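You operate a simulated robot arm through the tools that you are given. There is no shell and no other tool.

You run a simulated robot arm. Do the job below in one go: nothing can be reset, and whatever is moved stays where it is left.

TASK
Scrub the scum off the sump lid with the soapy blue brush.
Fine: yellow switch lever off first and on again after; soap from the green tray; brush back. Set down upright: blue brush. Where these are worked on the way, their far stop is far enough and under half their travel is too little: yellow switch lever. What is to be rubbed or washed off counts as gone when no trace of it is left.

The check looks at the end state, three seconds after you hand in, the way a careful person would. Anything else that was tipped, shoved, dropped, spilled or broken makes it a failure. A push-on lid holds only when it is set on centred and level and pressed home; a screw cap is set on level and turned clockwise until tight.

THE ROBOT
A 7-joint arm with a two-finger parallel gripper, fixed in place. Base frame: the origin is on the floor under the middle of its stand, x ahead of it, y to its left, z up. Units: mm, rad, N and s.
With the tool pointing down near the work surface it reaches from about 440 to 920 mm from the base axis. Its first joint turns from -2.496 to 2.496 rad. Payload 3 kg.
The tool frame sits at the grasp point between the pads (the TCP): z along the fingers, y along the line on which they close. The tips reach 30 mm beyond it. The gripper opens to 94 mm. The fingers are 28 mm wide and 10 mm thick; the gripper's body (50 by 96 mm) begins 55 mm behind the TCP.
Orientation is that of the tool frame in the base frame, as a unit quaternion [w, x, y, z]. With the fingers straight down and closing along the base's y, the tool's x points along the base's -x, its y along +y and its z along -z.

THE INTERFACE
- The arm moves only by the tool play_rows. Its argument "steps" is a list of rows, each a list of 6 numbers: the shift along the base's x, y, z in units of 20 mm (1.0 is 20 mm), then the turn, a rotation vector about the base's x, y, z in units of 8 degrees (1.0 is 8 degrees). In form: [[dx, dy, dz, rx, ry, rz], ...]. A call has 1 to 20 rows; each row shifts and turns the commanded pose from where the row before left it. "hand" is the opening, from 0 (shut) to 1 (fully open), set as the call begins (left out, the last holds). A call with a number of a shift or a turn outside -1 to 1 is refused whole. A row lasts 0.2 s, in which the tool goes at most 50 mm and 0.15 rad; a call with a longer step from one row to the next is refused whole, and so is a gripper value outside its range. Where a pose cannot be reached the arm comes as near as it can. A force on the tool above 40 N (or 10 N above the force at the start of the call, whichever is more), or a blocked arm, ends the call early, and 0.2 s more pass. The fingers move at their own pace (about 72 mm/s each) and stop on an object; they squeeze with about 24 N. The grip force told is the motor's: it shows also when the fingers shut on nothing. Time passes only in rows, and 0.2 s behind the last, so rows that do not move let the fingers close. It gives the time, the measured TCP pose, the force on the tool (base axes), the opening and the grip force at its end, in the units of the frame above (readings bear some noise), with the torque about the TCP (base axes, N m) and any sound that the robot's microphone picked up, and new pictures: "views" is both (left out), scene, wrist or none.
- Cameras (640 x 400 px; columns grow to the right, rows downward): "scene" is fixed at [54.7, 500.1, 1391]; the picture's right is [-0.55, -0.83, 0.00], its down [-0.52, 0.34, -0.78] and it looks along [0.65, -0.43, -0.62] (base axes); focal length 214 px, centre (320, 200). "wrist" rides on the gripper at [76, 14, -102] in the tool frame; the picture's right is [-0.18, 0.98, 0.00], its down [-0.75, -0.14, -0.64] and it looks along [-0.63, -0.12, 0.77] (tool axes); focal length 243 px, centre (320, 200).
- pixel_to_xyz(camera, pixels): for up to 12 pixels [column, row] of the newest picture of that camera ("zoom" is the newest enlarged one), the place [x, y, z] in the base frame of the surface seen there, good to about 2 mm, but the place of the scene camera against the robot may be out by one fixed shift of up to 12 mm in any direction. No time passes.
- close_up(camera, box): a new picture of the part [left, top, right, bottom] of that camera's present view, enlarged. No time passes.
- close_job(): hands the job in; it is judged then, once.

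Leave the gripper open and the arm clear of the work at the hand-in unless told otherwise.

The tools are called as a command line: name --pt "numbers of a row" for each row, then --argument value for the rest, lists and objects as JSON in quotes. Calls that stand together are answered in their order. play_rows: Moves the arm, as the interface text tells. Its arguments: {"type":"object","properties":{"steps":{"type":"array"},"hand":{"type":"number"},"views":{"type":"string","enum":["both","scene","wrist","none"]}},"required":["steps"]} The other tools are called the same way: pixel_to_xyz (camera, pixels) gives the place of the surface under pixels of a picture; close_up (camera, box) takes an enlarged picture of a part of a camera's view; close_job () hands the job in.

At the start:

```text
time: 0.0
tcp_pos: [554.8, -19.8, 1249.9]
orientation: [0.0, 0.001, 1.0, 0.0]
force: [0.2, -0.5, 0.2]
ft_torque: [-0.01, -0.01, 0.04]
grip_width: 94.0
finger_force: 0.0
```

scene: 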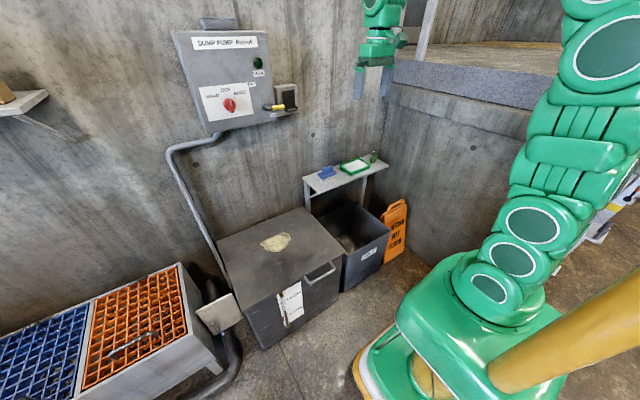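
wrist: 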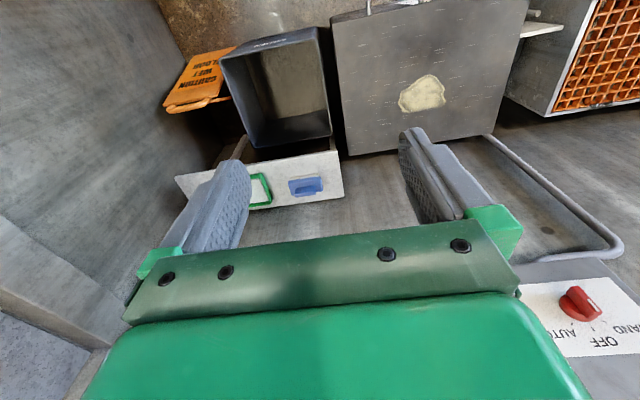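

I see a control panel (scene around 240,80) with a red selector and a yellow lever (275,107), a lid with scum (275,242), and a shelf with the blue brush (327,172) and green tray (354,165). I will take close-ups before any motion.

close_up --camera "scene" --box '[170, 10, 330, 130]'

close_up --camera "scene" --box '[290, 140, 400, 220]'

close_up --camera "scene" --box '[210, 200, 350, 340]'

```text
3.33 times, centred on (250, 70) of scene
```

zoom: 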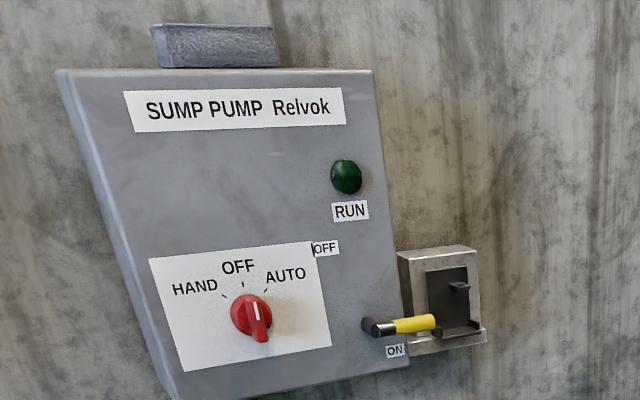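

```text
5.00 times, centred on (345, 180) of scene
```

zoom: 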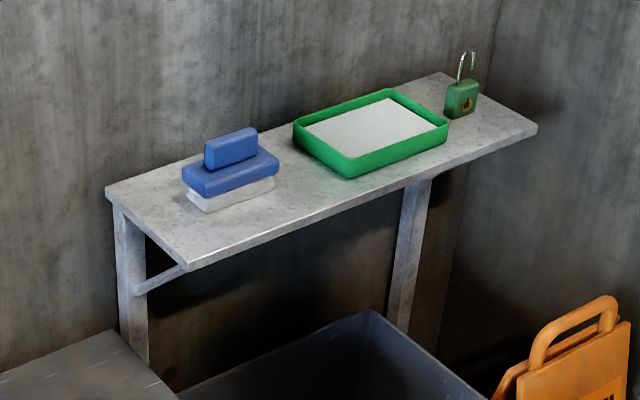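

```text
2.86 times, centred on (280, 270) of scene
```

zoom: 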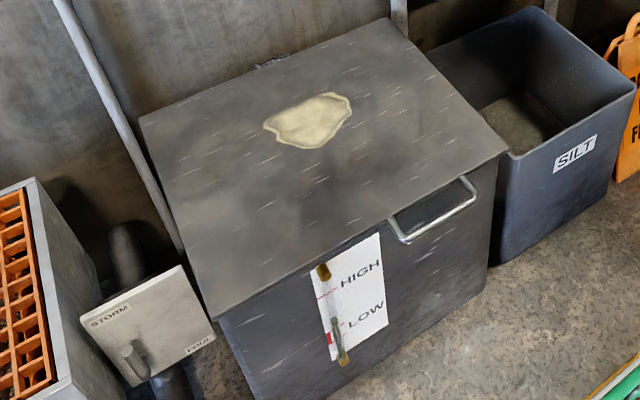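

The lever is at ON (low), with an OFF label above it. I will measure points: the scum, the lid, the brush, the tray and the lever in the scene picture.

pixel_to_xyz --camera "zoom" --pixels '[[265, 127], [303, 148], [350, 113], [345, 95], [310, 120], [145, 122], [215, 315], [505, 150], [388, 22], [435, 215], [595, 90], [300, 250]]'

close_up --camera "scene" --box '[250, 70, 310, 130]'

```text
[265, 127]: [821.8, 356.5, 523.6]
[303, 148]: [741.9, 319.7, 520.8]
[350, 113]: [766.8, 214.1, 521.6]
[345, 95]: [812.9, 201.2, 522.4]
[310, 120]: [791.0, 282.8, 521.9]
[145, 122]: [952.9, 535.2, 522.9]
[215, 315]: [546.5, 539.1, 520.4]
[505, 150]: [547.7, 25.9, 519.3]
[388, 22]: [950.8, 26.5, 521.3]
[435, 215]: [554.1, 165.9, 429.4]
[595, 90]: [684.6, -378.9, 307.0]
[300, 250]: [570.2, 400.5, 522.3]
```

```text
6.67 times, centred on (280, 100) of scene
```

zoom: 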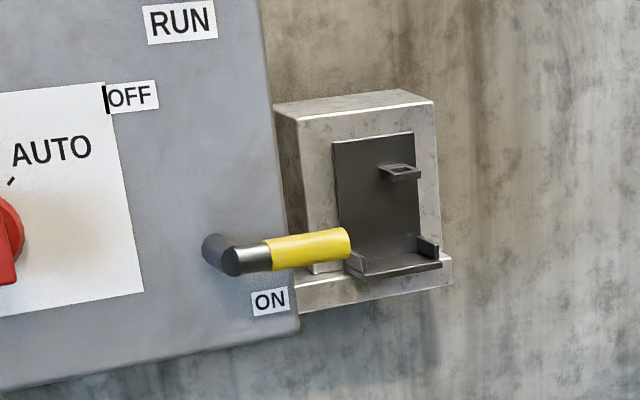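

I will measure the lever, its hub and the labels in this zoom.

pixel_to_xyz --camera "zoom" --pixels '[[212, 245], [232, 258], [255, 256], [275, 250], [310, 245], [342, 240], [130, 97], [270, 300], [200, 290], [300, 140], [370, 180], [400, 170]]'

pixel_to_xyz --camera "scene" --pixels '[[230, 104], [233, 106], [200, 60], [258, 62], [172, 33], [266, 33], [210, 130], [298, 112], [285, 90], [290, 108], [218, 22], [150, 60]]'

```text
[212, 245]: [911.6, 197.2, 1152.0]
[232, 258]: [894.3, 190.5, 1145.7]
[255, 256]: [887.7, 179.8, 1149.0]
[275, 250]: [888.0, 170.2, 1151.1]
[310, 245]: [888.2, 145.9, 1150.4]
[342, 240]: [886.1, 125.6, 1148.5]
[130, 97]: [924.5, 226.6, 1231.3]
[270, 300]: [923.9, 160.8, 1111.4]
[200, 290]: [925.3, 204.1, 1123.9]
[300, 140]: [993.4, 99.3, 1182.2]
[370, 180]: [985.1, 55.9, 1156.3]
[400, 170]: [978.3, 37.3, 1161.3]
```

```text
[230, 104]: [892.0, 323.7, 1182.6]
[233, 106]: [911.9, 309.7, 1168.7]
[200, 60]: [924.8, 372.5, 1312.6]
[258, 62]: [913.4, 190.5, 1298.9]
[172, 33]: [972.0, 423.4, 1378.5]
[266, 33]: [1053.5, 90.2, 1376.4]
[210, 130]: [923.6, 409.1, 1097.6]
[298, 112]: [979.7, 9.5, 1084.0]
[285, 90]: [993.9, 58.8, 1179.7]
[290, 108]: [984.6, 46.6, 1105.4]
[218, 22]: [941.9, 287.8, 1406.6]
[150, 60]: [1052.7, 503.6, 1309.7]
```

Panel face is at x≈924; the lever bar runs from its hub at y≈190 to y≈120 at z≈1150. Now I will measure the shelf items.

close_up --camera "scene" --box '[300, 145, 390, 205]'

```text
6.67 times, centred on (345, 175) of scene
```

zoom: 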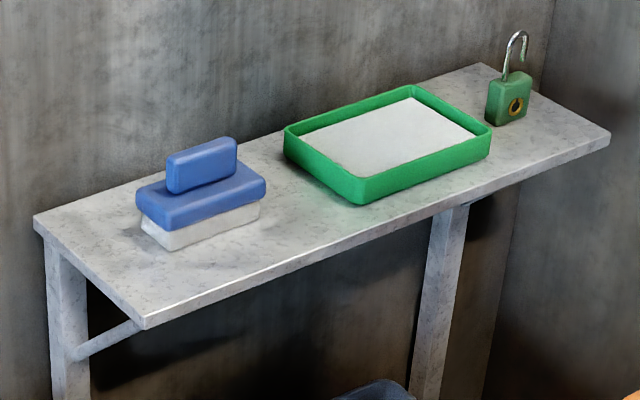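

I will measure the brush, tray, shelf edges and padlock here.

pixel_to_xyz --camera "zoom" --pixels '[[170, 156], [234, 140], [180, 190], [237, 165], [137, 192], [265, 180], [155, 225], [170, 249], [260, 215], [145, 325], [36, 217], [608, 132]]'

pixel_to_xyz --camera "zoom" --pixels '[[285, 130], [415, 87], [490, 130], [362, 182], [362, 204], [300, 133], [413, 98], [475, 134], [363, 173], [390, 135], [505, 110], [480, 63]]'

```text
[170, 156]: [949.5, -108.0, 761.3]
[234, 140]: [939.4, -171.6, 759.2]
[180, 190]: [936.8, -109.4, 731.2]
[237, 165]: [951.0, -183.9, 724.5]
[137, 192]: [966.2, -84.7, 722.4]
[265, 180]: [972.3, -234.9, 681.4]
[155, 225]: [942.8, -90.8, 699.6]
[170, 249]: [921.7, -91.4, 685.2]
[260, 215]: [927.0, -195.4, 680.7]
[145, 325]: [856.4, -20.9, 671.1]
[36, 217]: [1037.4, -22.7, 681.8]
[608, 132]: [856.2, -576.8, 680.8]
```

```text
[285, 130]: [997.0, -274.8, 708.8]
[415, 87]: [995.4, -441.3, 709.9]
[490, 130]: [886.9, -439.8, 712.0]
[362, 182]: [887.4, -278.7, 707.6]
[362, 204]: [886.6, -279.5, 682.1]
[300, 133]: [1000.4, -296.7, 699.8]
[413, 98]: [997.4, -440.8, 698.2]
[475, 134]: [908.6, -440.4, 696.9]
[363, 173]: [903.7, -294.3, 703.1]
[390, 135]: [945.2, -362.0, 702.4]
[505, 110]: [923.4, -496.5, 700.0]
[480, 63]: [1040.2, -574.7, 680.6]
```

The shelf top is at z≈681, brush centre around (945,-140), tray around (942,-360). I'll compare the same features through the wrist camera to find the scene camera's shift.

close_up --camera "wrist" --box '[180, 130, 360, 230]'

pixel_to_xyz --camera "wrist" --pixels '[[422, 93], [400, 95], [445, 90], [425, 75], [410, 112], [350, 153], [333, 22], [526, 2], [494, 133], [306, 187], [580, 300], [600, 340]]'

```text
3.56 times, centred on (270, 180) of wrist
```

zoom: 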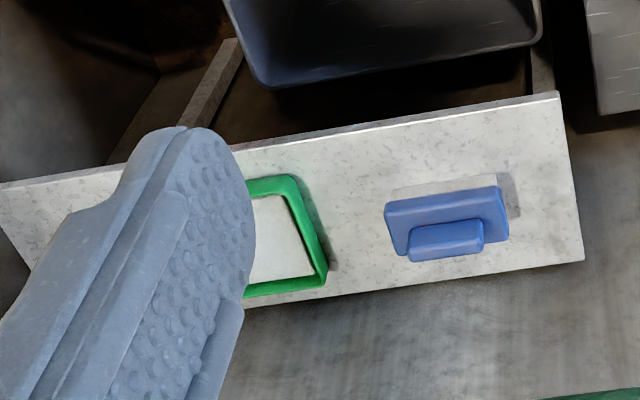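

```text
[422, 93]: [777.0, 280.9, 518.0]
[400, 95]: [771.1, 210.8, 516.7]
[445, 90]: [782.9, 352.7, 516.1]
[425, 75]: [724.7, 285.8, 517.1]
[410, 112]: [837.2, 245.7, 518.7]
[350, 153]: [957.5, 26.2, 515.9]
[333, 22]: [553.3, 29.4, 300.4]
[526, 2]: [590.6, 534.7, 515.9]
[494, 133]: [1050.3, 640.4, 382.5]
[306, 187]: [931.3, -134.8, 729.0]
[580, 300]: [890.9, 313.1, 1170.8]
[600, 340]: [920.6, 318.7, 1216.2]
```

Lid z is 517 in the wrist view against 521–522 in the scene view. Now the brush and shelf in the wrist zoom.

pixel_to_xyz --camera "zoom" --pixels '[[412, 258], [480, 248], [480, 224], [415, 228], [388, 205], [498, 190], [506, 236], [400, 251], [398, 192], [494, 178], [557, 93], [582, 260]]'

pixel_to_xyz --camera "zoom" --pixels '[[296, 180], [325, 268], [285, 196], [310, 272], [280, 240], [380, 160], [540, 230], [445, 240], [450, 205], [425, 187], [256, 185], [252, 290]]'

```text
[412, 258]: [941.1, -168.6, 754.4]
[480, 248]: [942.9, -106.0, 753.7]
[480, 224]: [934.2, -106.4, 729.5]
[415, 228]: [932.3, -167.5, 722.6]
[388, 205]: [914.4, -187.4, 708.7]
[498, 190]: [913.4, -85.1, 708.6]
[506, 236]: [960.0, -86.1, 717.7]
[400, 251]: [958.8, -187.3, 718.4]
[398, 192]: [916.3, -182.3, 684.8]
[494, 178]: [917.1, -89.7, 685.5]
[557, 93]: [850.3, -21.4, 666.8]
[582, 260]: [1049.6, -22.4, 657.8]
```

```text
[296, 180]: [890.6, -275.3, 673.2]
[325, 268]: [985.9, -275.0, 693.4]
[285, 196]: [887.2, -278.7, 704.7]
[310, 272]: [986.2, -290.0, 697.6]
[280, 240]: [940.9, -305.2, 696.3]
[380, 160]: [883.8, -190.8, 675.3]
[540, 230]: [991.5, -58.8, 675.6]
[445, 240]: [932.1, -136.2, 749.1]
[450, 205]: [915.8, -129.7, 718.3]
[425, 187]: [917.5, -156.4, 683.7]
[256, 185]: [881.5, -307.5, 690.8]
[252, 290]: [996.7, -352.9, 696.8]
```

From the wrist view: shelf z≈675.5, brush centre ≈(937,-137), handle top ≈755; the scene camera reads about +5 in x and z. First the lever: I close the hand and swing the tool to point forward (+x), moving to about (720,143,1100), in front of and below the lever.

play_rows --pt "0.69 0.68 -0.625 0 -0.9375 0" --pt "0.69 0.68 -0.625 0 -0.9375 0" --pt "0.69 0.68 -0.625 0 -0.9375 0" --pt "0.69 0.68 -0.625 0 -0.9375 0" --pt "0.69 0.68 -0.625 0 -0.9375 0" --pt "0.69 0.68 -0.625 0 -0.9375 0" --pt "0.69 0.68 -0.625 0 -0.9375 0" --pt "0.69 0.68 -0.625 0 -0.9375 0" --pt "0.69 0.68 -0.625 0 -0.9375 0" --pt "0.69 0.68 -0.625 0 -0.9375 0" --pt "0.69 0.68 -0.625 0 -0.9375 0" --pt "0.69 0.68 -0.625 0 -0.9375 0" --hand 0 --views "both"

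```text
time: 2.6
tcp_pos: [719.7, 144.4, 1100.7]
orientation: [0.708, -0.001, 0.707, 0.0]
force: [0.2, -0.1, -0.3]
ft_torque: [0.01, 0.03, 0.06]
grip_width: 0.1
finger_force: 24.3
```

scene: 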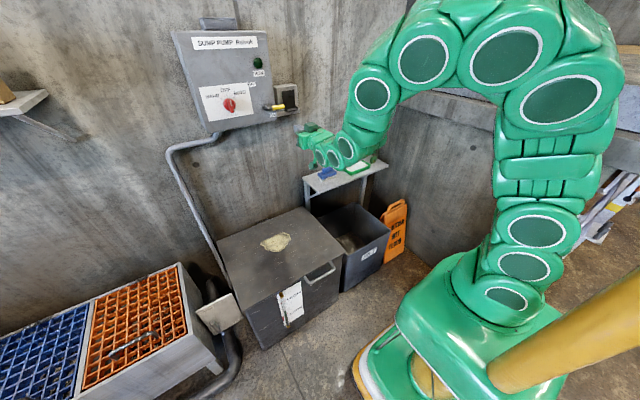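
wrist: 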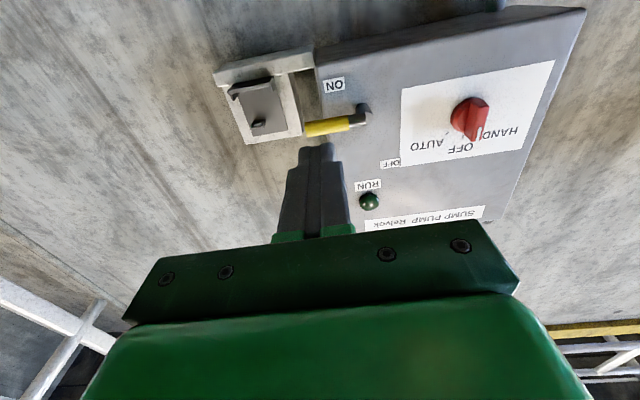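

The tool now points forward. I'll zoom in on the lever in the wrist picture (upside down) and measure.

close_up --camera "wrist" --box '[210, 40, 420, 190]'

pixel_to_xyz --camera "wrist" --pixels '[[308, 128], [320, 128], [330, 125], [345, 122], [352, 118], [361, 118], [362, 108], [334, 85], [390, 162], [370, 140], [316, 152], [260, 95]]'

```text
2.67 times, centred on (315, 115) of wrist
```

zoom: 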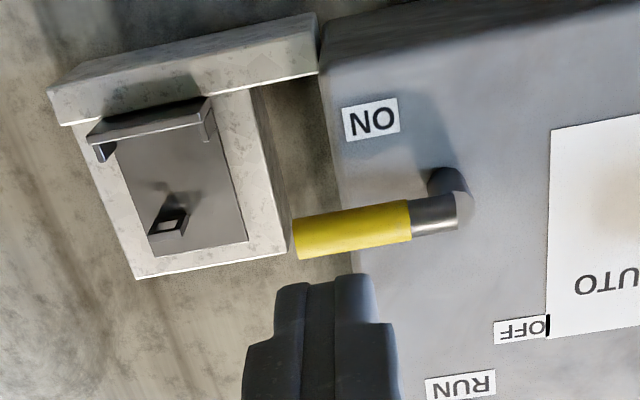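

```text
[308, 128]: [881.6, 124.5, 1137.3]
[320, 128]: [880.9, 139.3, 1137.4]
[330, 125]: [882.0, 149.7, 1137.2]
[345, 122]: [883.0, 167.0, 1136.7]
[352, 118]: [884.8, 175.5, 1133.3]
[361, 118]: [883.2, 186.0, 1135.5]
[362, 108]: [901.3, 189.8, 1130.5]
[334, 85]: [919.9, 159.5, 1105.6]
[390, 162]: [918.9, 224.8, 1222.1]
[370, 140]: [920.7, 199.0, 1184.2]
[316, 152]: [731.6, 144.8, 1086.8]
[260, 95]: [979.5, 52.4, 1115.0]
```

Panel face x≈919. I'll query the lever's edges in the zoom for its diameter and centre.

pixel_to_xyz --camera "zoom" --pixels '[[350, 210], [350, 216], [350, 230], [350, 244], [350, 250], [298, 235], [296, 255], [410, 202], [412, 238], [448, 172], [465, 215], [435, 185]]'

```text
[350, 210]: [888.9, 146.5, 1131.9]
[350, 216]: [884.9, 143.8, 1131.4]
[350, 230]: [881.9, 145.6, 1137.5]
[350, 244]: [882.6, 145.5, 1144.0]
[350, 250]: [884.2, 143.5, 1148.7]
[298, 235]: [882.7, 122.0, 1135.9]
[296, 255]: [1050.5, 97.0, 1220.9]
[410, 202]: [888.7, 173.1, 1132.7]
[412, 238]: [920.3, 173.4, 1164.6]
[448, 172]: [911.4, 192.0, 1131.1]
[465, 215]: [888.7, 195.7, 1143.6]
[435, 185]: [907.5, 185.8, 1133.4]
```

The lever bar is about 19 mm thick with centre x≈891, z≈1141, y 119–196, and the hub axis is near y≈188. Next I go forward underneath it to TCP (880,140,1105); tips then reach x≈910, short of the panel.

play_rows --pt "1 -0.03 0.03 0 0 0" --pt "1 -0.03 0.03 0 0 0" --pt "1 -0.03 0.03 0 0 0" --pt "1 -0.03 0.03 0 0 0" --pt "1 -0.03 0.03 0 0 0" --pt "1 -0.03 0.03 0 0 0" --pt "1 -0.03 0.03 0 0 0" --pt "1 0 0 0 0 0" --views "both"

```text
time: 4.4
tcp_pos: [880.3, 139.3, 1102.4]
orientation: [0.707, 0.001, 0.707, 0.0]
force: [0.6, -0.6, 0.0]
ft_torque: [0.05, 0.02, -0.02]
grip_width: 0.0
finger_force: 24.2
```

scene: 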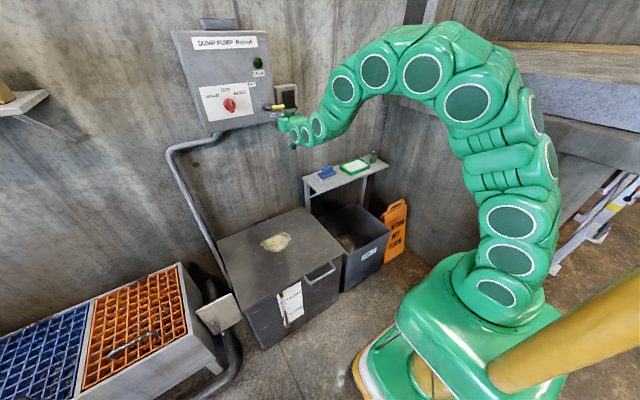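
wrist: 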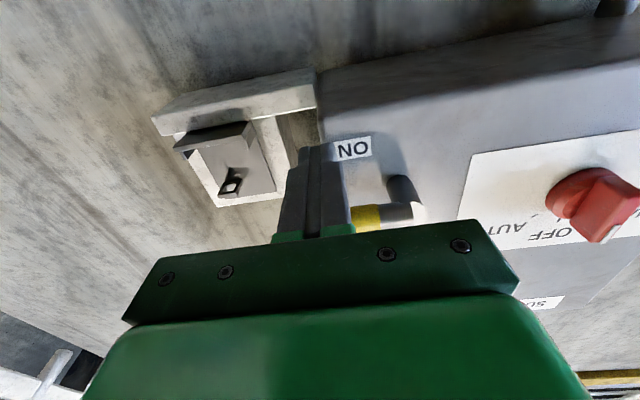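

The fingers are under the lever with no contact. Now I lift along the first half of the lever's arc and read the force.

play_rows --pt "0 0 0.4 0 0 0" --pt "0 -0.05 0.38 0 0 0" --pt "0 -0.1 0.35 0 0 0" --pt "0 -0.09 0.34 0 0 0" --pt "0 -0.02 0.35 0 0 0" --pt "0 -0.02 0.35 0 0 0" --views "both"

```text
time: 5.8
tcp_pos: [878.8, 132.8, 1146.2]
orientation: [0.707, 0.001, 0.707, 0.0]
force: [-1.1, -0.7, -2.4]
ft_torque: [-0.05, 0.03, 0.01]
grip_width: 0.1
finger_force: 24.0
```

scene: 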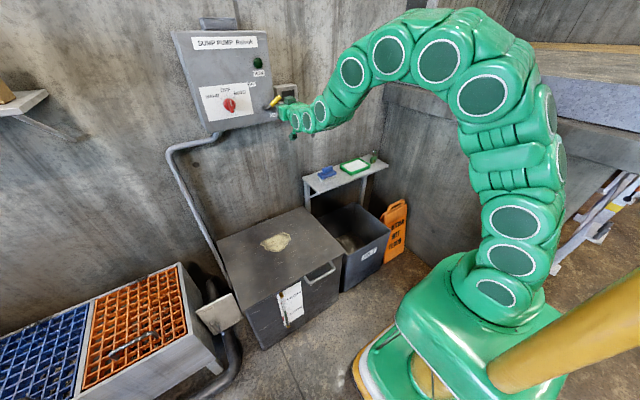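
wrist: 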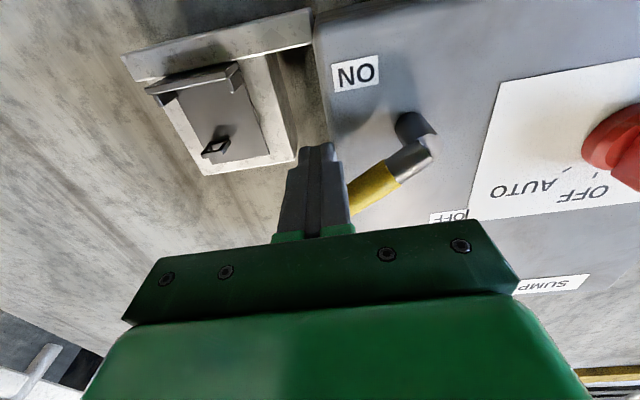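

The lever turns upward easily (force about 2.4 N). I continue along the arc toward vertical.

play_rows --pt "0 0.08 0.34 0 0 0" --pt "0 0.1 0.34 0 0 0" --pt "0 0.15 0.31 0 0 0" --pt "0 0.15 0.31 0 0 0" --pt "0 0.24 0.26 0 0 0" --pt "0 0.24 0.26 0 0 0" --pt "0 0.29 0.19 0 0 0" --pt "0 0.29 0.19 0 0 0" --pt "0 0.2 0.05 0 0 0" --views "both"

```text
time: 7.8
tcp_pos: [880.9, 170.1, 1193.3]
orientation: [0.707, 0.0, 0.707, 0.0]
force: [0.5, -0.2, -0.8]
ft_torque: [0.0, 0.0, 0.0]
grip_width: 0.1
finger_force: 23.9
```

scene: 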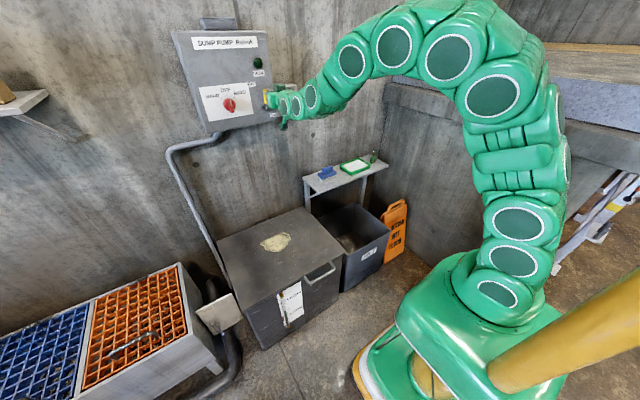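
wrist: 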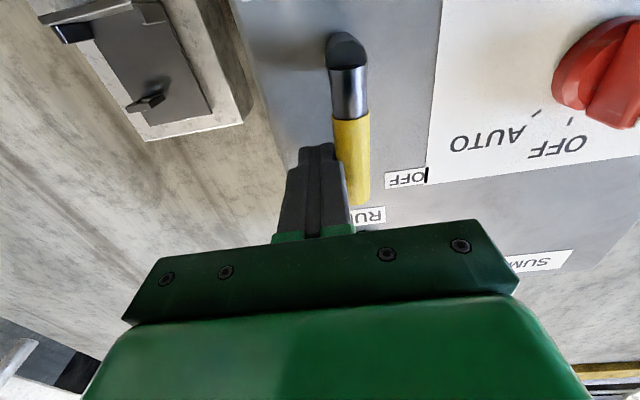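

The lever is close to vertical, next to the OFF label, with no stop felt. I nudge it on in +y in small steps to find the stop.

play_rows --pt "0 0.12 0 0 0 0" --pt "0 0.12 0 0 0 0" --pt "0 0.12 0 0 0 0" --views "wrist"

```text
time: 8.6
tcp_pos: [881.3, 171.9, 1192.4]
orientation: [0.707, 0.002, 0.707, -0.001]
force: [-0.8, -26.7, 4.3]
ft_torque: [-0.16, -0.07, -0.24]
grip_width: 0.0
finger_force: 23.2
```

wrist: 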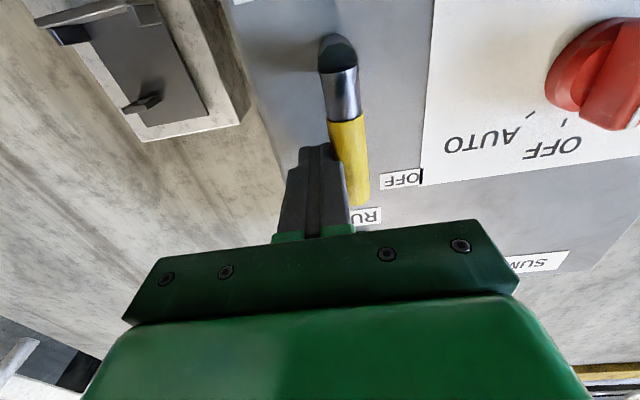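

The stop is reached (27 N, lever vertical at OFF). I back off in -y and then retract in -x.

play_rows --pt "0 -0.5 0 0 0 0" --pt "0 -0.8 0 0 0 0" --pt "-1 -0.2 0 0 0 0" --pt "-1 0 0 0 0 0" --pt "-1 0 0 0 0 0" --pt "-1 0 0 0 0 0" --pt "-1 0 0 0 0 0" --pt "-1 0 0 0 0 0" --pt "-1 0 0 0 0 0" --views "both"

```text
time: 10.6
tcp_pos: [739.5, 143.3, 1193.7]
orientation: [0.707, 0.0, 0.707, 0.0]
force: [0.0, 0.1, 0.3]
ft_torque: [-0.02, -0.01, -0.01]
grip_width: 0.1
finger_force: 23.7
```

scene: 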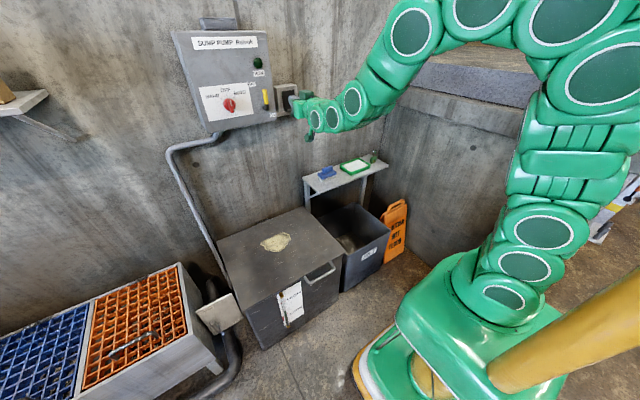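
wrist: 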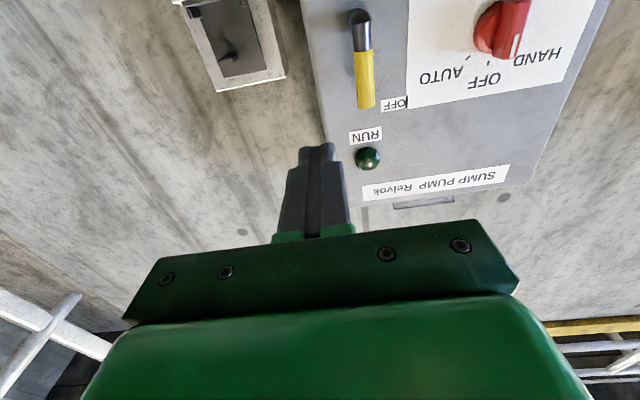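

The lever stays at OFF. Now I open the hand and go over to the front of the shelf, to about (800,-200,900), with the tool pitched 30° forward from straight down, to look at brush and tray.

play_rows --pt "0.167 -0.953 -0.817 0 0.417 0" --pt "0.167 -0.953 -0.817 0 0.417 0" --pt "0.167 -0.953 -0.817 0 0.417 0" --pt "0.167 -0.953 -0.817 0 0.417 0" --pt "0.167 -0.953 -0.817 0 0.417 0" --pt "0.167 -0.953 -0.817 0 0.417 0" --pt "0.167 -0.953 -0.817 0 0.417 0" --pt "0.167 -0.953 -0.817 0 0.417 0" --pt "0.167 -0.953 -0.817 0 0.417 0" --pt "0.167 -0.953 -0.817 0 0.417 0" --pt "0.167 -0.953 -0.817 0 0.417 0" --pt "0.167 -0.953 -0.817 0 0.417 0" --pt "0.167 -0.953 -0.817 0 0.417 0" --pt "0.167 -0.953 -0.817 0 0.417 0" --pt "0.167 -0.953 -0.817 0 0.417 0" --pt "0.167 -0.953 -0.817 0 0.417 0" --pt "0.167 -0.953 -0.817 0 0.417 0" --pt "0.167 -0.953 -0.817 0 0.417 0" --hand 1 --views "both"

```text
time: 14.4
tcp_pos: [798.3, -198.9, 897.2]
orientation: [0.257, -0.001, 0.967, 0.001]
force: [0.2, 0.4, -0.5]
ft_torque: [-0.01, 0.0, 0.0]
grip_width: 93.8
finger_force: 0.0
```

scene: 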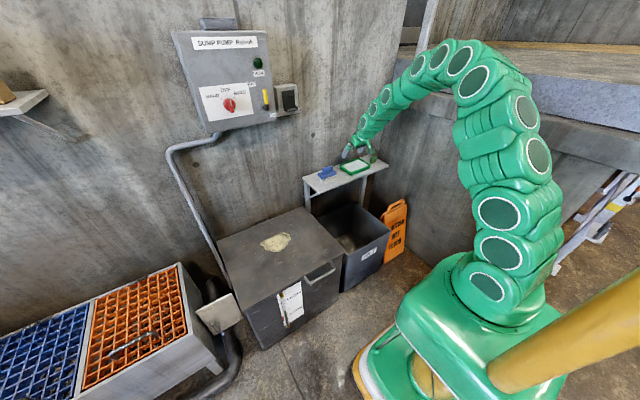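
wrist: 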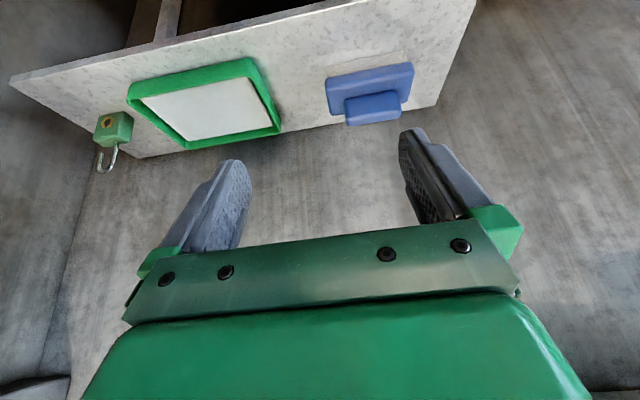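

Good view. I zoom in on the brush and the tray to measure them accurately.

close_up --camera "wrist" --box '[300, 40, 440, 140]'

pixel_to_xyz --camera "wrist" --pixels '[[130, 90], [250, 62], [280, 130], [185, 146], [145, 98], [245, 80], [268, 122], [185, 138], [205, 110], [140, 70], [300, 60], [112, 125]]'

```text
4.00 times, centred on (370, 90) of wrist
```

zoom: 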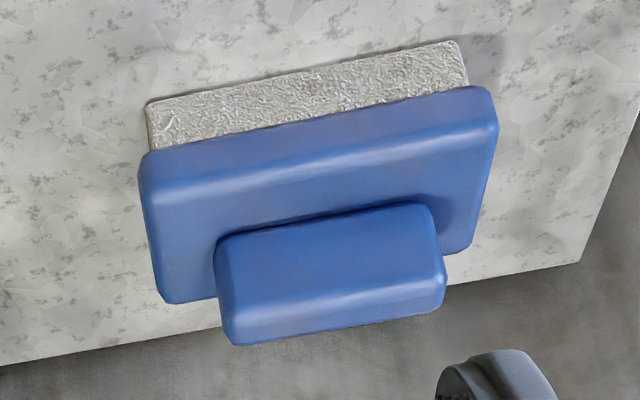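

```text
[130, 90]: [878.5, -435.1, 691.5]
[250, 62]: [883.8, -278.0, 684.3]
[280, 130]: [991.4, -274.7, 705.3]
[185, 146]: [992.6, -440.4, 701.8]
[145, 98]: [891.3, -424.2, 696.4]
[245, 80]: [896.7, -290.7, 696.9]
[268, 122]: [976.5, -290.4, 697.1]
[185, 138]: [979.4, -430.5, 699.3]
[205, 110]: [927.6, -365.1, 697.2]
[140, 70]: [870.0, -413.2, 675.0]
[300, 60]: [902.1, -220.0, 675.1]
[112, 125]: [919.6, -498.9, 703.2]
```

pixel_to_xyz --camera "zoom" --pixels '[[225, 240], [425, 207], [440, 265], [235, 325], [235, 343], [330, 230], [335, 295], [340, 325], [190, 250], [320, 195], [460, 220], [320, 165]]'

pixel_to_xyz --camera "zoom" --pixels '[[150, 105], [458, 42], [152, 145], [148, 165], [155, 200], [165, 298], [495, 110], [490, 95], [470, 250], [468, 82], [300, 100], [438, 300]]'

```text
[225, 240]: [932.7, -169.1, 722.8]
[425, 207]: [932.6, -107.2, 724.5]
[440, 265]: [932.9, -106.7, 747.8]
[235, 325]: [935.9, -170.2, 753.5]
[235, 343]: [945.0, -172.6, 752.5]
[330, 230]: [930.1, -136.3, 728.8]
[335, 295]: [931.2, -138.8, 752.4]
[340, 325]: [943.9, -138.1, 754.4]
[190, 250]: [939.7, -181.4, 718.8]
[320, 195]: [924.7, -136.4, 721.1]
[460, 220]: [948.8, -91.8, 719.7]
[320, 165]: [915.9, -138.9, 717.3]
```

```text
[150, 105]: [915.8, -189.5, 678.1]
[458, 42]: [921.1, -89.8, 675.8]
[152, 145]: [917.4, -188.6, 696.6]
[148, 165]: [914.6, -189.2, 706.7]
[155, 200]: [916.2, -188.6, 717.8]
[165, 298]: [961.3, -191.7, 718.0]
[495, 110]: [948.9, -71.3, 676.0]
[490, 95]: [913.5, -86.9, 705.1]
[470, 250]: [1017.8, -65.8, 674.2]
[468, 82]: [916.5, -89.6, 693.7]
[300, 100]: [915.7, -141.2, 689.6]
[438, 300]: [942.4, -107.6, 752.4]
```

Brush: handle y −107…−171, z 720–754.5, x 930–945; body top z≈720; bristle footprint 44×100 mm. Soap surface z≈697, tray inside x 891–979, y −290…−430. Before grasping, I test that the arm reaches the pose above the tray at this pitch, staying well above it (z≈800).

play_rows --pt "0.5 -0.8 -0.2 0 0 0" --pt "0.5 -0.8 -0.2 0 0 0" --pt "0.5 -0.8 -0.2 0 0 0" --pt "0.5 -0.8 -0.2 0 0 0" --pt "0.5 -0.8 -0.2 0 0 0" --pt "0.6 -0.8 -0.5 0 0 0" --pt "0.8 -0.8 -0.7 0 0 0" --pt "0.8 -0.8 -0.8 0 0 0" --pt "0.8 -0.8 -0.8 0 0 0" --pt "0.8 -0.8 -0.8 0 0 0" --views "both"

```text
time: 16.6
tcp_pos: [923.7, -358.2, 807.3]
orientation: [0.258, 0.0, 0.966, 0.0]
force: [0.1, 0.5, -1.0]
ft_torque: [0.03, -0.02, -0.01]
grip_width: 93.9
finger_force: 0.1
```

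scene: 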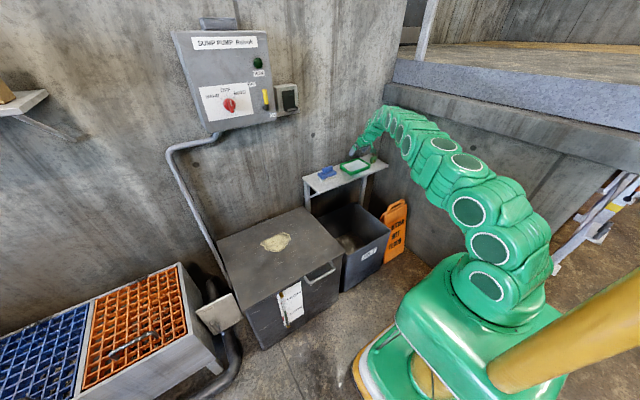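
wrist: 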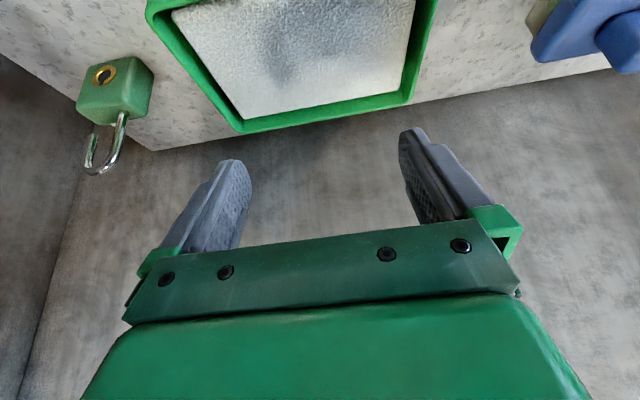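

The pose is reached exactly. I measure the tray once more from close by.

pixel_to_xyz --camera "wrist" --pixels '[[180, 18], [412, 10], [403, 92], [240, 112], [300, 60], [240, 130], [412, 103], [148, 10], [350, 40], [430, 20], [325, 100], [325, 115]]'

```text
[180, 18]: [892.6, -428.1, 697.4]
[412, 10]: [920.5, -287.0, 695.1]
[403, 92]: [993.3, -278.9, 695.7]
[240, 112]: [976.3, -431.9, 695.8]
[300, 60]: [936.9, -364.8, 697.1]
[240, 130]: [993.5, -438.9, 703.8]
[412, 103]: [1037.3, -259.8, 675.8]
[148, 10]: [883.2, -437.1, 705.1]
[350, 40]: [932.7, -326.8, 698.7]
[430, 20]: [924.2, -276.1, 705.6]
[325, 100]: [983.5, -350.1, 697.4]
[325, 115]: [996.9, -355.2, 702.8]
```

Tray confirmed. Now I go back over to the brush, to a pre-grasp 70 mm back along the tool axis: (890.5,−139,819).

play_rows --pt "-0.6 0.2 0.57 0 0 0" --pt "-0.6 0.8 0 0 0 0" --pt "-0.46 1 0 0 0 0" --pt "0 1 0 0 0 0" --pt "0 1 0 0 0 0" --pt "0 1 0 0 0 0" --pt "0 1 0 0 0 0" --pt "0 1 0 0 0 0" --pt "0 1 0 0 0 0" --pt "0 1 0 0 0 0" --pt "0 1 0 0 0 0" --pt "0 0.96 0 0 0 0" --pt "0 0 0 0 0 0" --views "wrist"

```text
time: 19.4
tcp_pos: [890.5, -140.2, 818.2]
orientation: [0.259, 0.0, 0.966, 0.0]
force: [0.5, -0.1, 0.2]
ft_torque: [0.0, 0.04, -0.02]
grip_width: 93.9
finger_force: 0.0
```

wrist: 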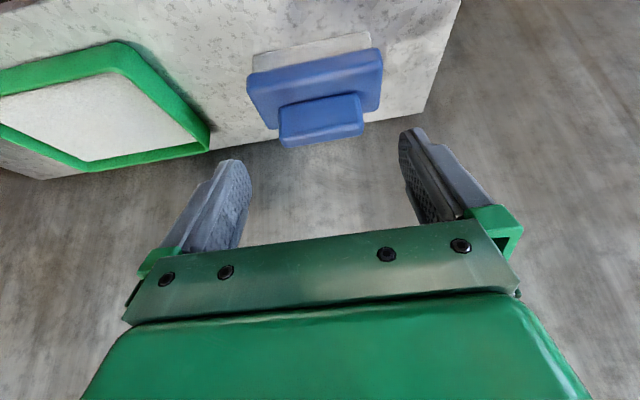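

I re-measure the handle from here.

close_up --camera "wrist" --box '[230, 20, 400, 160]'

```text
2.86 times, centred on (315, 90) of wrist
```

zoom: 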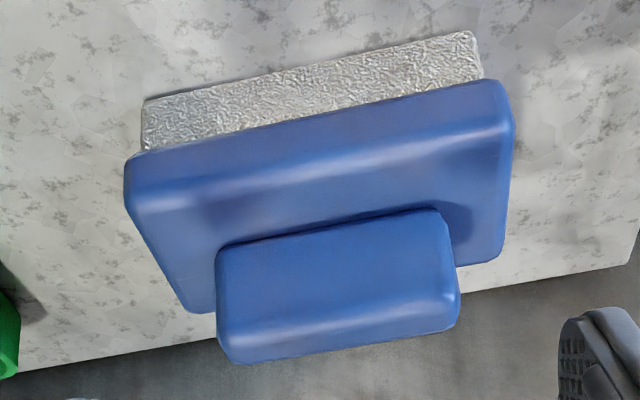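

pixel_to_xyz --camera "zoom" --pixels '[[222, 265], [222, 320], [232, 355], [445, 230], [455, 300], [335, 250], [335, 300], [340, 320], [345, 340], [200, 290], [480, 240], [130, 180]]'

```text
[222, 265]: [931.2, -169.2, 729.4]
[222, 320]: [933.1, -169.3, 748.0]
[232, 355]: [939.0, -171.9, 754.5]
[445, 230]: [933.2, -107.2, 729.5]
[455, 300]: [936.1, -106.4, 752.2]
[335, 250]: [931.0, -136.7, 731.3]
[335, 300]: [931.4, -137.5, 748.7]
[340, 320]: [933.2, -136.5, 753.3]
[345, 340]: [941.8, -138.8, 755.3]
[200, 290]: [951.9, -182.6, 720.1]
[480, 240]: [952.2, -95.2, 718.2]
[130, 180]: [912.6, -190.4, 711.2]
```

The handle centre is at y≈−138.6, x≈938. I descend along the tool axis to TCP (925.5,−138.6,758).

play_rows --pt "0.35 0.02 -0.6 0 0 0" --pt "0.35 0.02 -0.6 0 0 0" --pt "0.35 0.02 -0.6 0 0 0" --pt "0.35 0.01 -0.6 0 0 0" --pt "0.35 0.01 -0.6 0 0 0" --views "wrist"

```text
time: 20.6
tcp_pos: [926.4, -135.9, 757.7]
orientation: [0.258, 0.0, 0.966, 0.0]
force: [-0.5, -0.1, 0.2]
ft_torque: [-0.06, 0.03, 0.04]
grip_width: 94.4
finger_force: 0.1
```

wrist: 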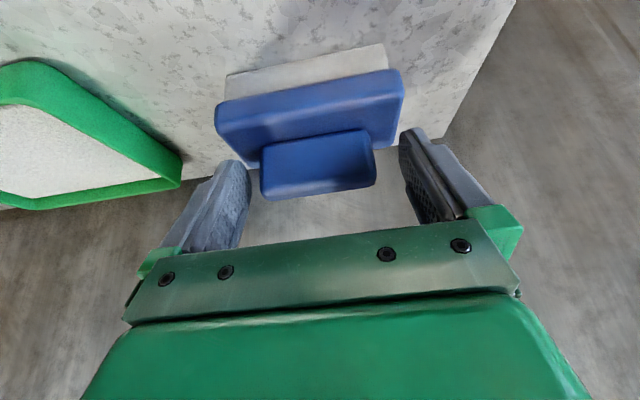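

The handle looks nearer the left finger. I check pads and handle by pixel.

close_up --camera "wrist" --box '[180, 60, 460, 240]'

pixel_to_xyz --camera "wrist" --pixels '[[264, 170], [263, 190], [372, 150], [374, 175], [246, 170], [246, 190], [404, 150], [408, 170], [320, 165], [320, 185], [232, 162], [415, 130]]'

```text
2.22 times, centred on (320, 150) of wrist
```

zoom: 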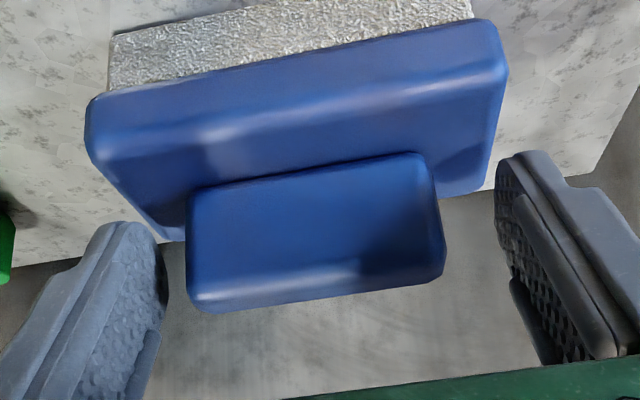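

```text
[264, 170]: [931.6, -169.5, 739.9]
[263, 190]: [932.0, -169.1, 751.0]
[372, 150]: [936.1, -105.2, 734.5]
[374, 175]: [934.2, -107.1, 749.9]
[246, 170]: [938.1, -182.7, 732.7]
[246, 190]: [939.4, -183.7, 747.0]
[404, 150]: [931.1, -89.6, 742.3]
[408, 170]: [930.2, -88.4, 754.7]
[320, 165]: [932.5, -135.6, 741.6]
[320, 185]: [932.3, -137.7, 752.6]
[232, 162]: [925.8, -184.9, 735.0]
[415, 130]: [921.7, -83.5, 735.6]
```

Fingers' centre is y≈−136.5 and the handle's −138: a 1.5 mm shift in −y, then I close on the handle.

play_rows --pt "0 -0.075 0 0 0 0" --pt "0 0 0 0 0 0" --views "none"

play_rows --pt "0 0 0 0 0 0" --pt "0 0 0 0 0 0" --pt "0 0 0 0 0 0" --pt "0 0 0 0 0 0" --hand 0 --views "wrist"

```text
time: 21.2
tcp_pos: [925.1, -138.3, 758.3]
orientation: [0.258, 0.0, 0.966, 0.0]
force: [-0.1, -0.1, 0.1]
ft_torque: [0.01, -0.04, 0.01]
grip_width: 94.3
finger_force: 0.1
```

```text
time: 22.2
tcp_pos: [925.7, -138.6, 759.5]
orientation: [0.257, 0.0, 0.966, 0.0]
force: [0.5, -0.4, 1.0]
ft_torque: [-0.18, -0.07, 0.05]
grip_width: 69.5
finger_force: 24.1
```

wrist: 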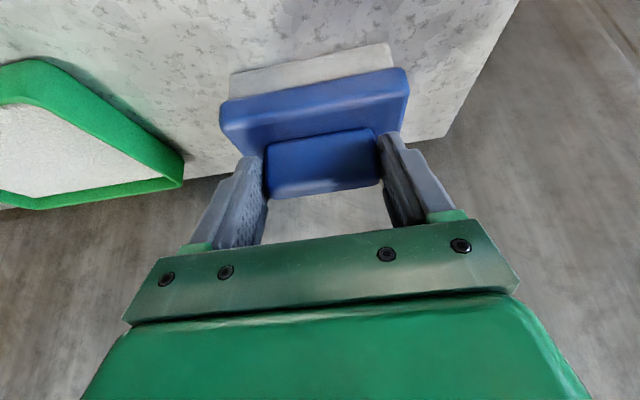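

Gripped (24 N, width 69.5). I lift straight up 60 mm and look.

play_rows --pt "0 0 0.4 0 0 0" --pt "0 0 0.6 0 0 0" --pt "0 0 1 0 0 0" --pt "0 0 1 0 0 0" --views "both"

```text
time: 23.2
tcp_pos: [926.1, -137.1, 817.8]
orientation: [0.258, -0.001, 0.966, 0.0]
force: [-0.1, -0.3, -0.7]
ft_torque: [-0.02, 0.02, 0.02]
grip_width: 0.1
finger_force: 24.4
```

scene: 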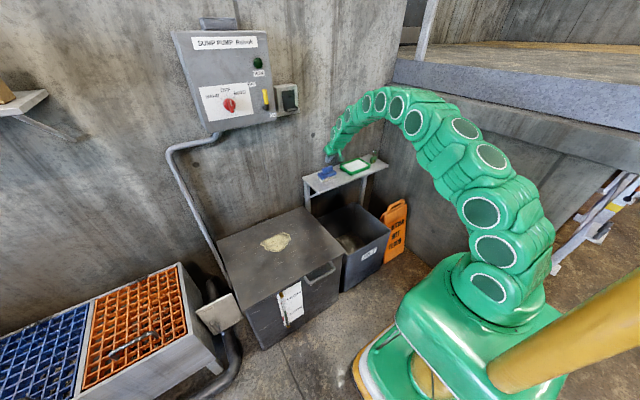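
wrist: 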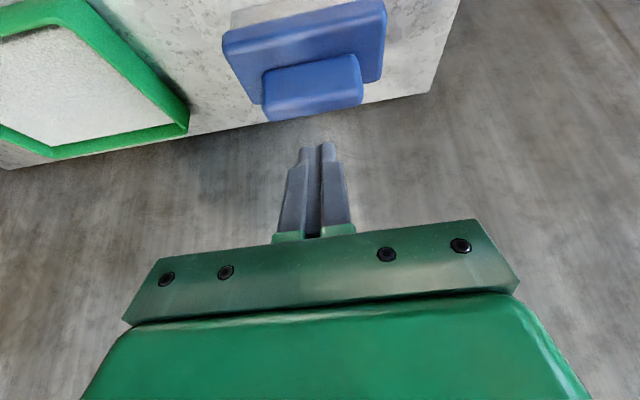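

The fingers slipped off the handle: they had only caught it with the rounded tips. The brush still stands on the shelf. I open the hand and re-measure.

play_rows --pt "-0.9 0 0.2 0 0 0" --pt "-0.9 0 0 0 0 0" --pt "0 0 0 0 0 0" --hand 1 --views "both"

close_up --camera "wrist" --box '[210, 10, 430, 170]'

close_up --camera "scene" --box '[300, 145, 390, 205]'

```text
time: 24.0
tcp_pos: [891.1, -137.6, 822.2]
orientation: [0.257, -0.001, 0.966, 0.0]
force: [0.4, 0.1, -0.4]
ft_torque: [-0.03, 0.0, -0.01]
grip_width: 93.8
finger_force: 0.1
```

scene: 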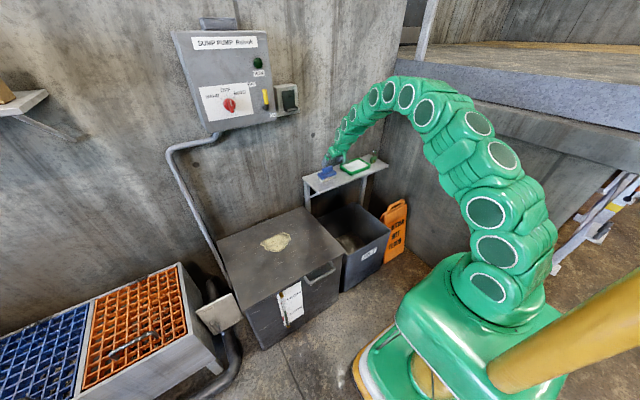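
wrist: 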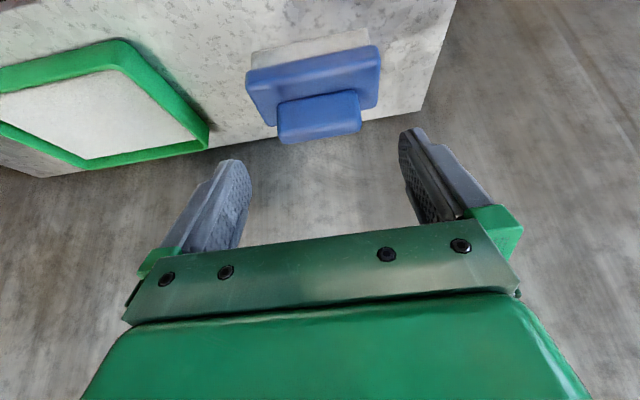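

```text
2.50 times, centred on (320, 90) of wrist
```

zoom: 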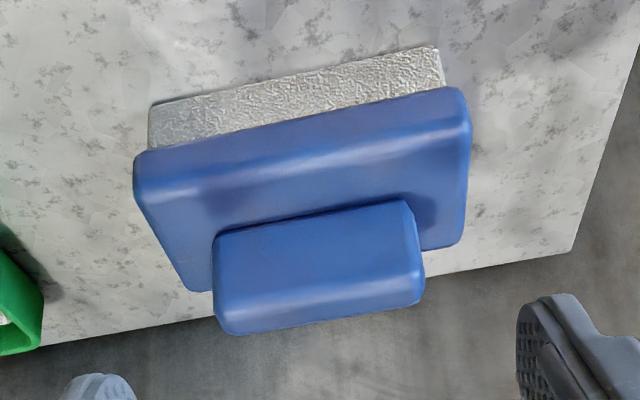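

```text
6.67 times, centred on (345, 175) of scene
```

zoom: 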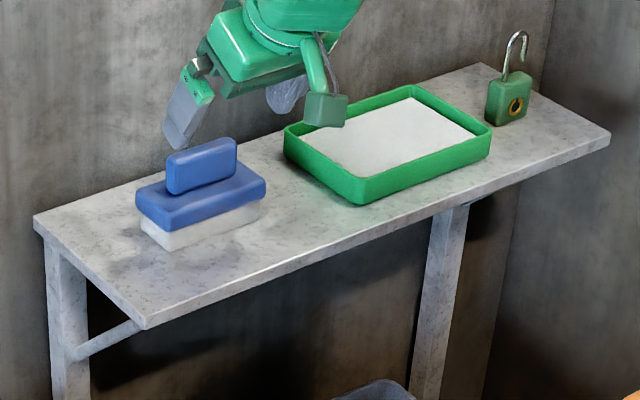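

The brush is unmoved. I measure the handle's thickness from the scene zoom.

pixel_to_xyz --camera "zoom" --pixels '[[200, 146], [200, 150], [200, 154], [200, 158], [200, 164], [200, 175], [200, 185], [170, 165], [170, 180], [236, 145], [236, 160], [185, 205]]'

```text
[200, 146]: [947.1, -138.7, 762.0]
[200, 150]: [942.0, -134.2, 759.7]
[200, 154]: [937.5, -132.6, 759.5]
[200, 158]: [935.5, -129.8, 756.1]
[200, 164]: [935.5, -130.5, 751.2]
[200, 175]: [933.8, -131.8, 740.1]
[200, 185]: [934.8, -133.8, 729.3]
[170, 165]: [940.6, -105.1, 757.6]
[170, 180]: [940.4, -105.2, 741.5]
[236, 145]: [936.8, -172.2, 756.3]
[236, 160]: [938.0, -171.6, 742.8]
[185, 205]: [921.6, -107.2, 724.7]
```

Handle: x≈931–944, y −105…−172, top z≈755; body top z≈720. I need a deeper grip: I descend to TCP (928.5,−138.6,751), where the tips are just above the body.

play_rows --pt "0.31 0 -0.58 0 0 0" --pt "0.31 0 -0.58 0 0 0" --pt "0.31 0 -0.58 0 0 0" --pt "0.31 0 -0.58 0 0 0" --pt "0.31 0 -0.58 0 0 0" --pt "0.12 0 -0.22 0 0 0" --pt "0.12 0 -0.22 0 0 0" --pt "0 0 0 0 0 0" --views "wrist"

```text
time: 25.8
tcp_pos: [926.0, -137.9, 755.3]
orientation: [0.258, 0.0, 0.966, 0.0]
force: [0.2, 0.0, -0.2]
ft_torque: [-0.01, -0.03, 0.03]
grip_width: 93.7
finger_force: 0.1
```

wrist: 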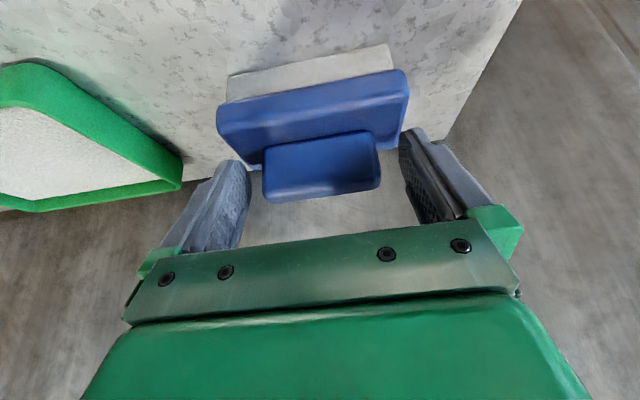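

No contact yet at z≈755. I continue gently: +3 mm in x and −5 mm in z.

play_rows --pt "0.08 0 -0.1 0 0 0" --pt "0.08 0 -0.1 0 0 0" --pt "0 0 -0.05 0 0 0" --views "none"

```text
time: 26.6
tcp_pos: [930.7, -138.7, 751.9]
orientation: [0.258, 0.0, 0.966, -0.001]
force: [-3.1, 2.2, 13.6]
ft_torque: [0.19, 0.08, 0.03]
grip_width: 93.9
finger_force: 0.0
```

The tips touch the brush body (13.6 N). I raise 1.5 mm and then close.

play_rows --pt "0 0 0.075 0 0 0" --pt "0 0 0 0 0 0" --views "none"

play_rows --pt "0 0 0 0 0 0" --pt "0 0 0 0 0 0" --pt "0 0 0 0 0 0" --pt "0 0 0 0 0 0" --hand 0 --views "wrist"

```text
time: 27.2
tcp_pos: [930.3, -138.2, 752.0]
orientation: [0.259, -0.001, 0.966, 0.001]
force: [2.6, 0.5, 7.4]
ft_torque: [0.09, -0.13, -0.02]
grip_width: 93.9
finger_force: 0.1
```

```text
time: 28.2
tcp_pos: [929.8, -139.9, 752.2]
orientation: [0.259, 0.0, 0.966, 0.0]
force: [-1.7, -3.2, 10.2]
ft_torque: [0.01, -0.04, -0.05]
grip_width: 73.4
finger_force: 24.4
```

wrist: 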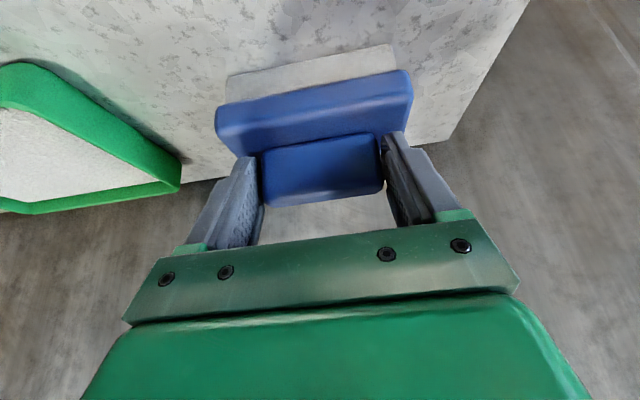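

Width 73.4, wider than the handle, so something low down blocks the tips. I zoom in to see the contact.

close_up --camera "wrist" --box '[190, 60, 450, 250]'

close_up --camera "scene" --box '[300, 145, 360, 190]'

```text
2.11 times, centred on (320, 155) of wrist
```

zoom: 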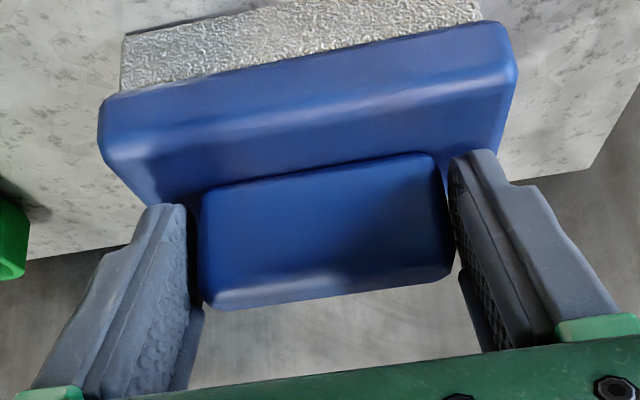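

```text
8.89 times, centred on (330, 168) of scene
```

zoom: 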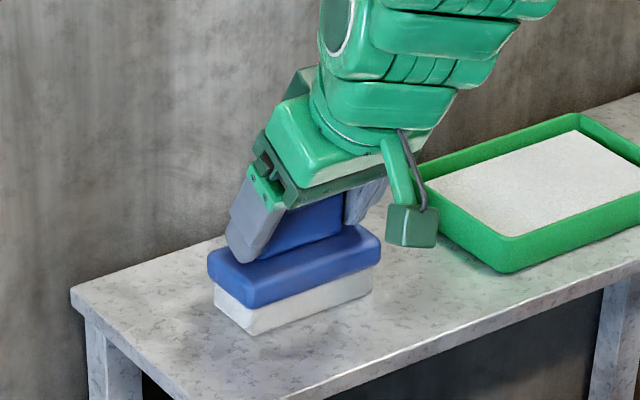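

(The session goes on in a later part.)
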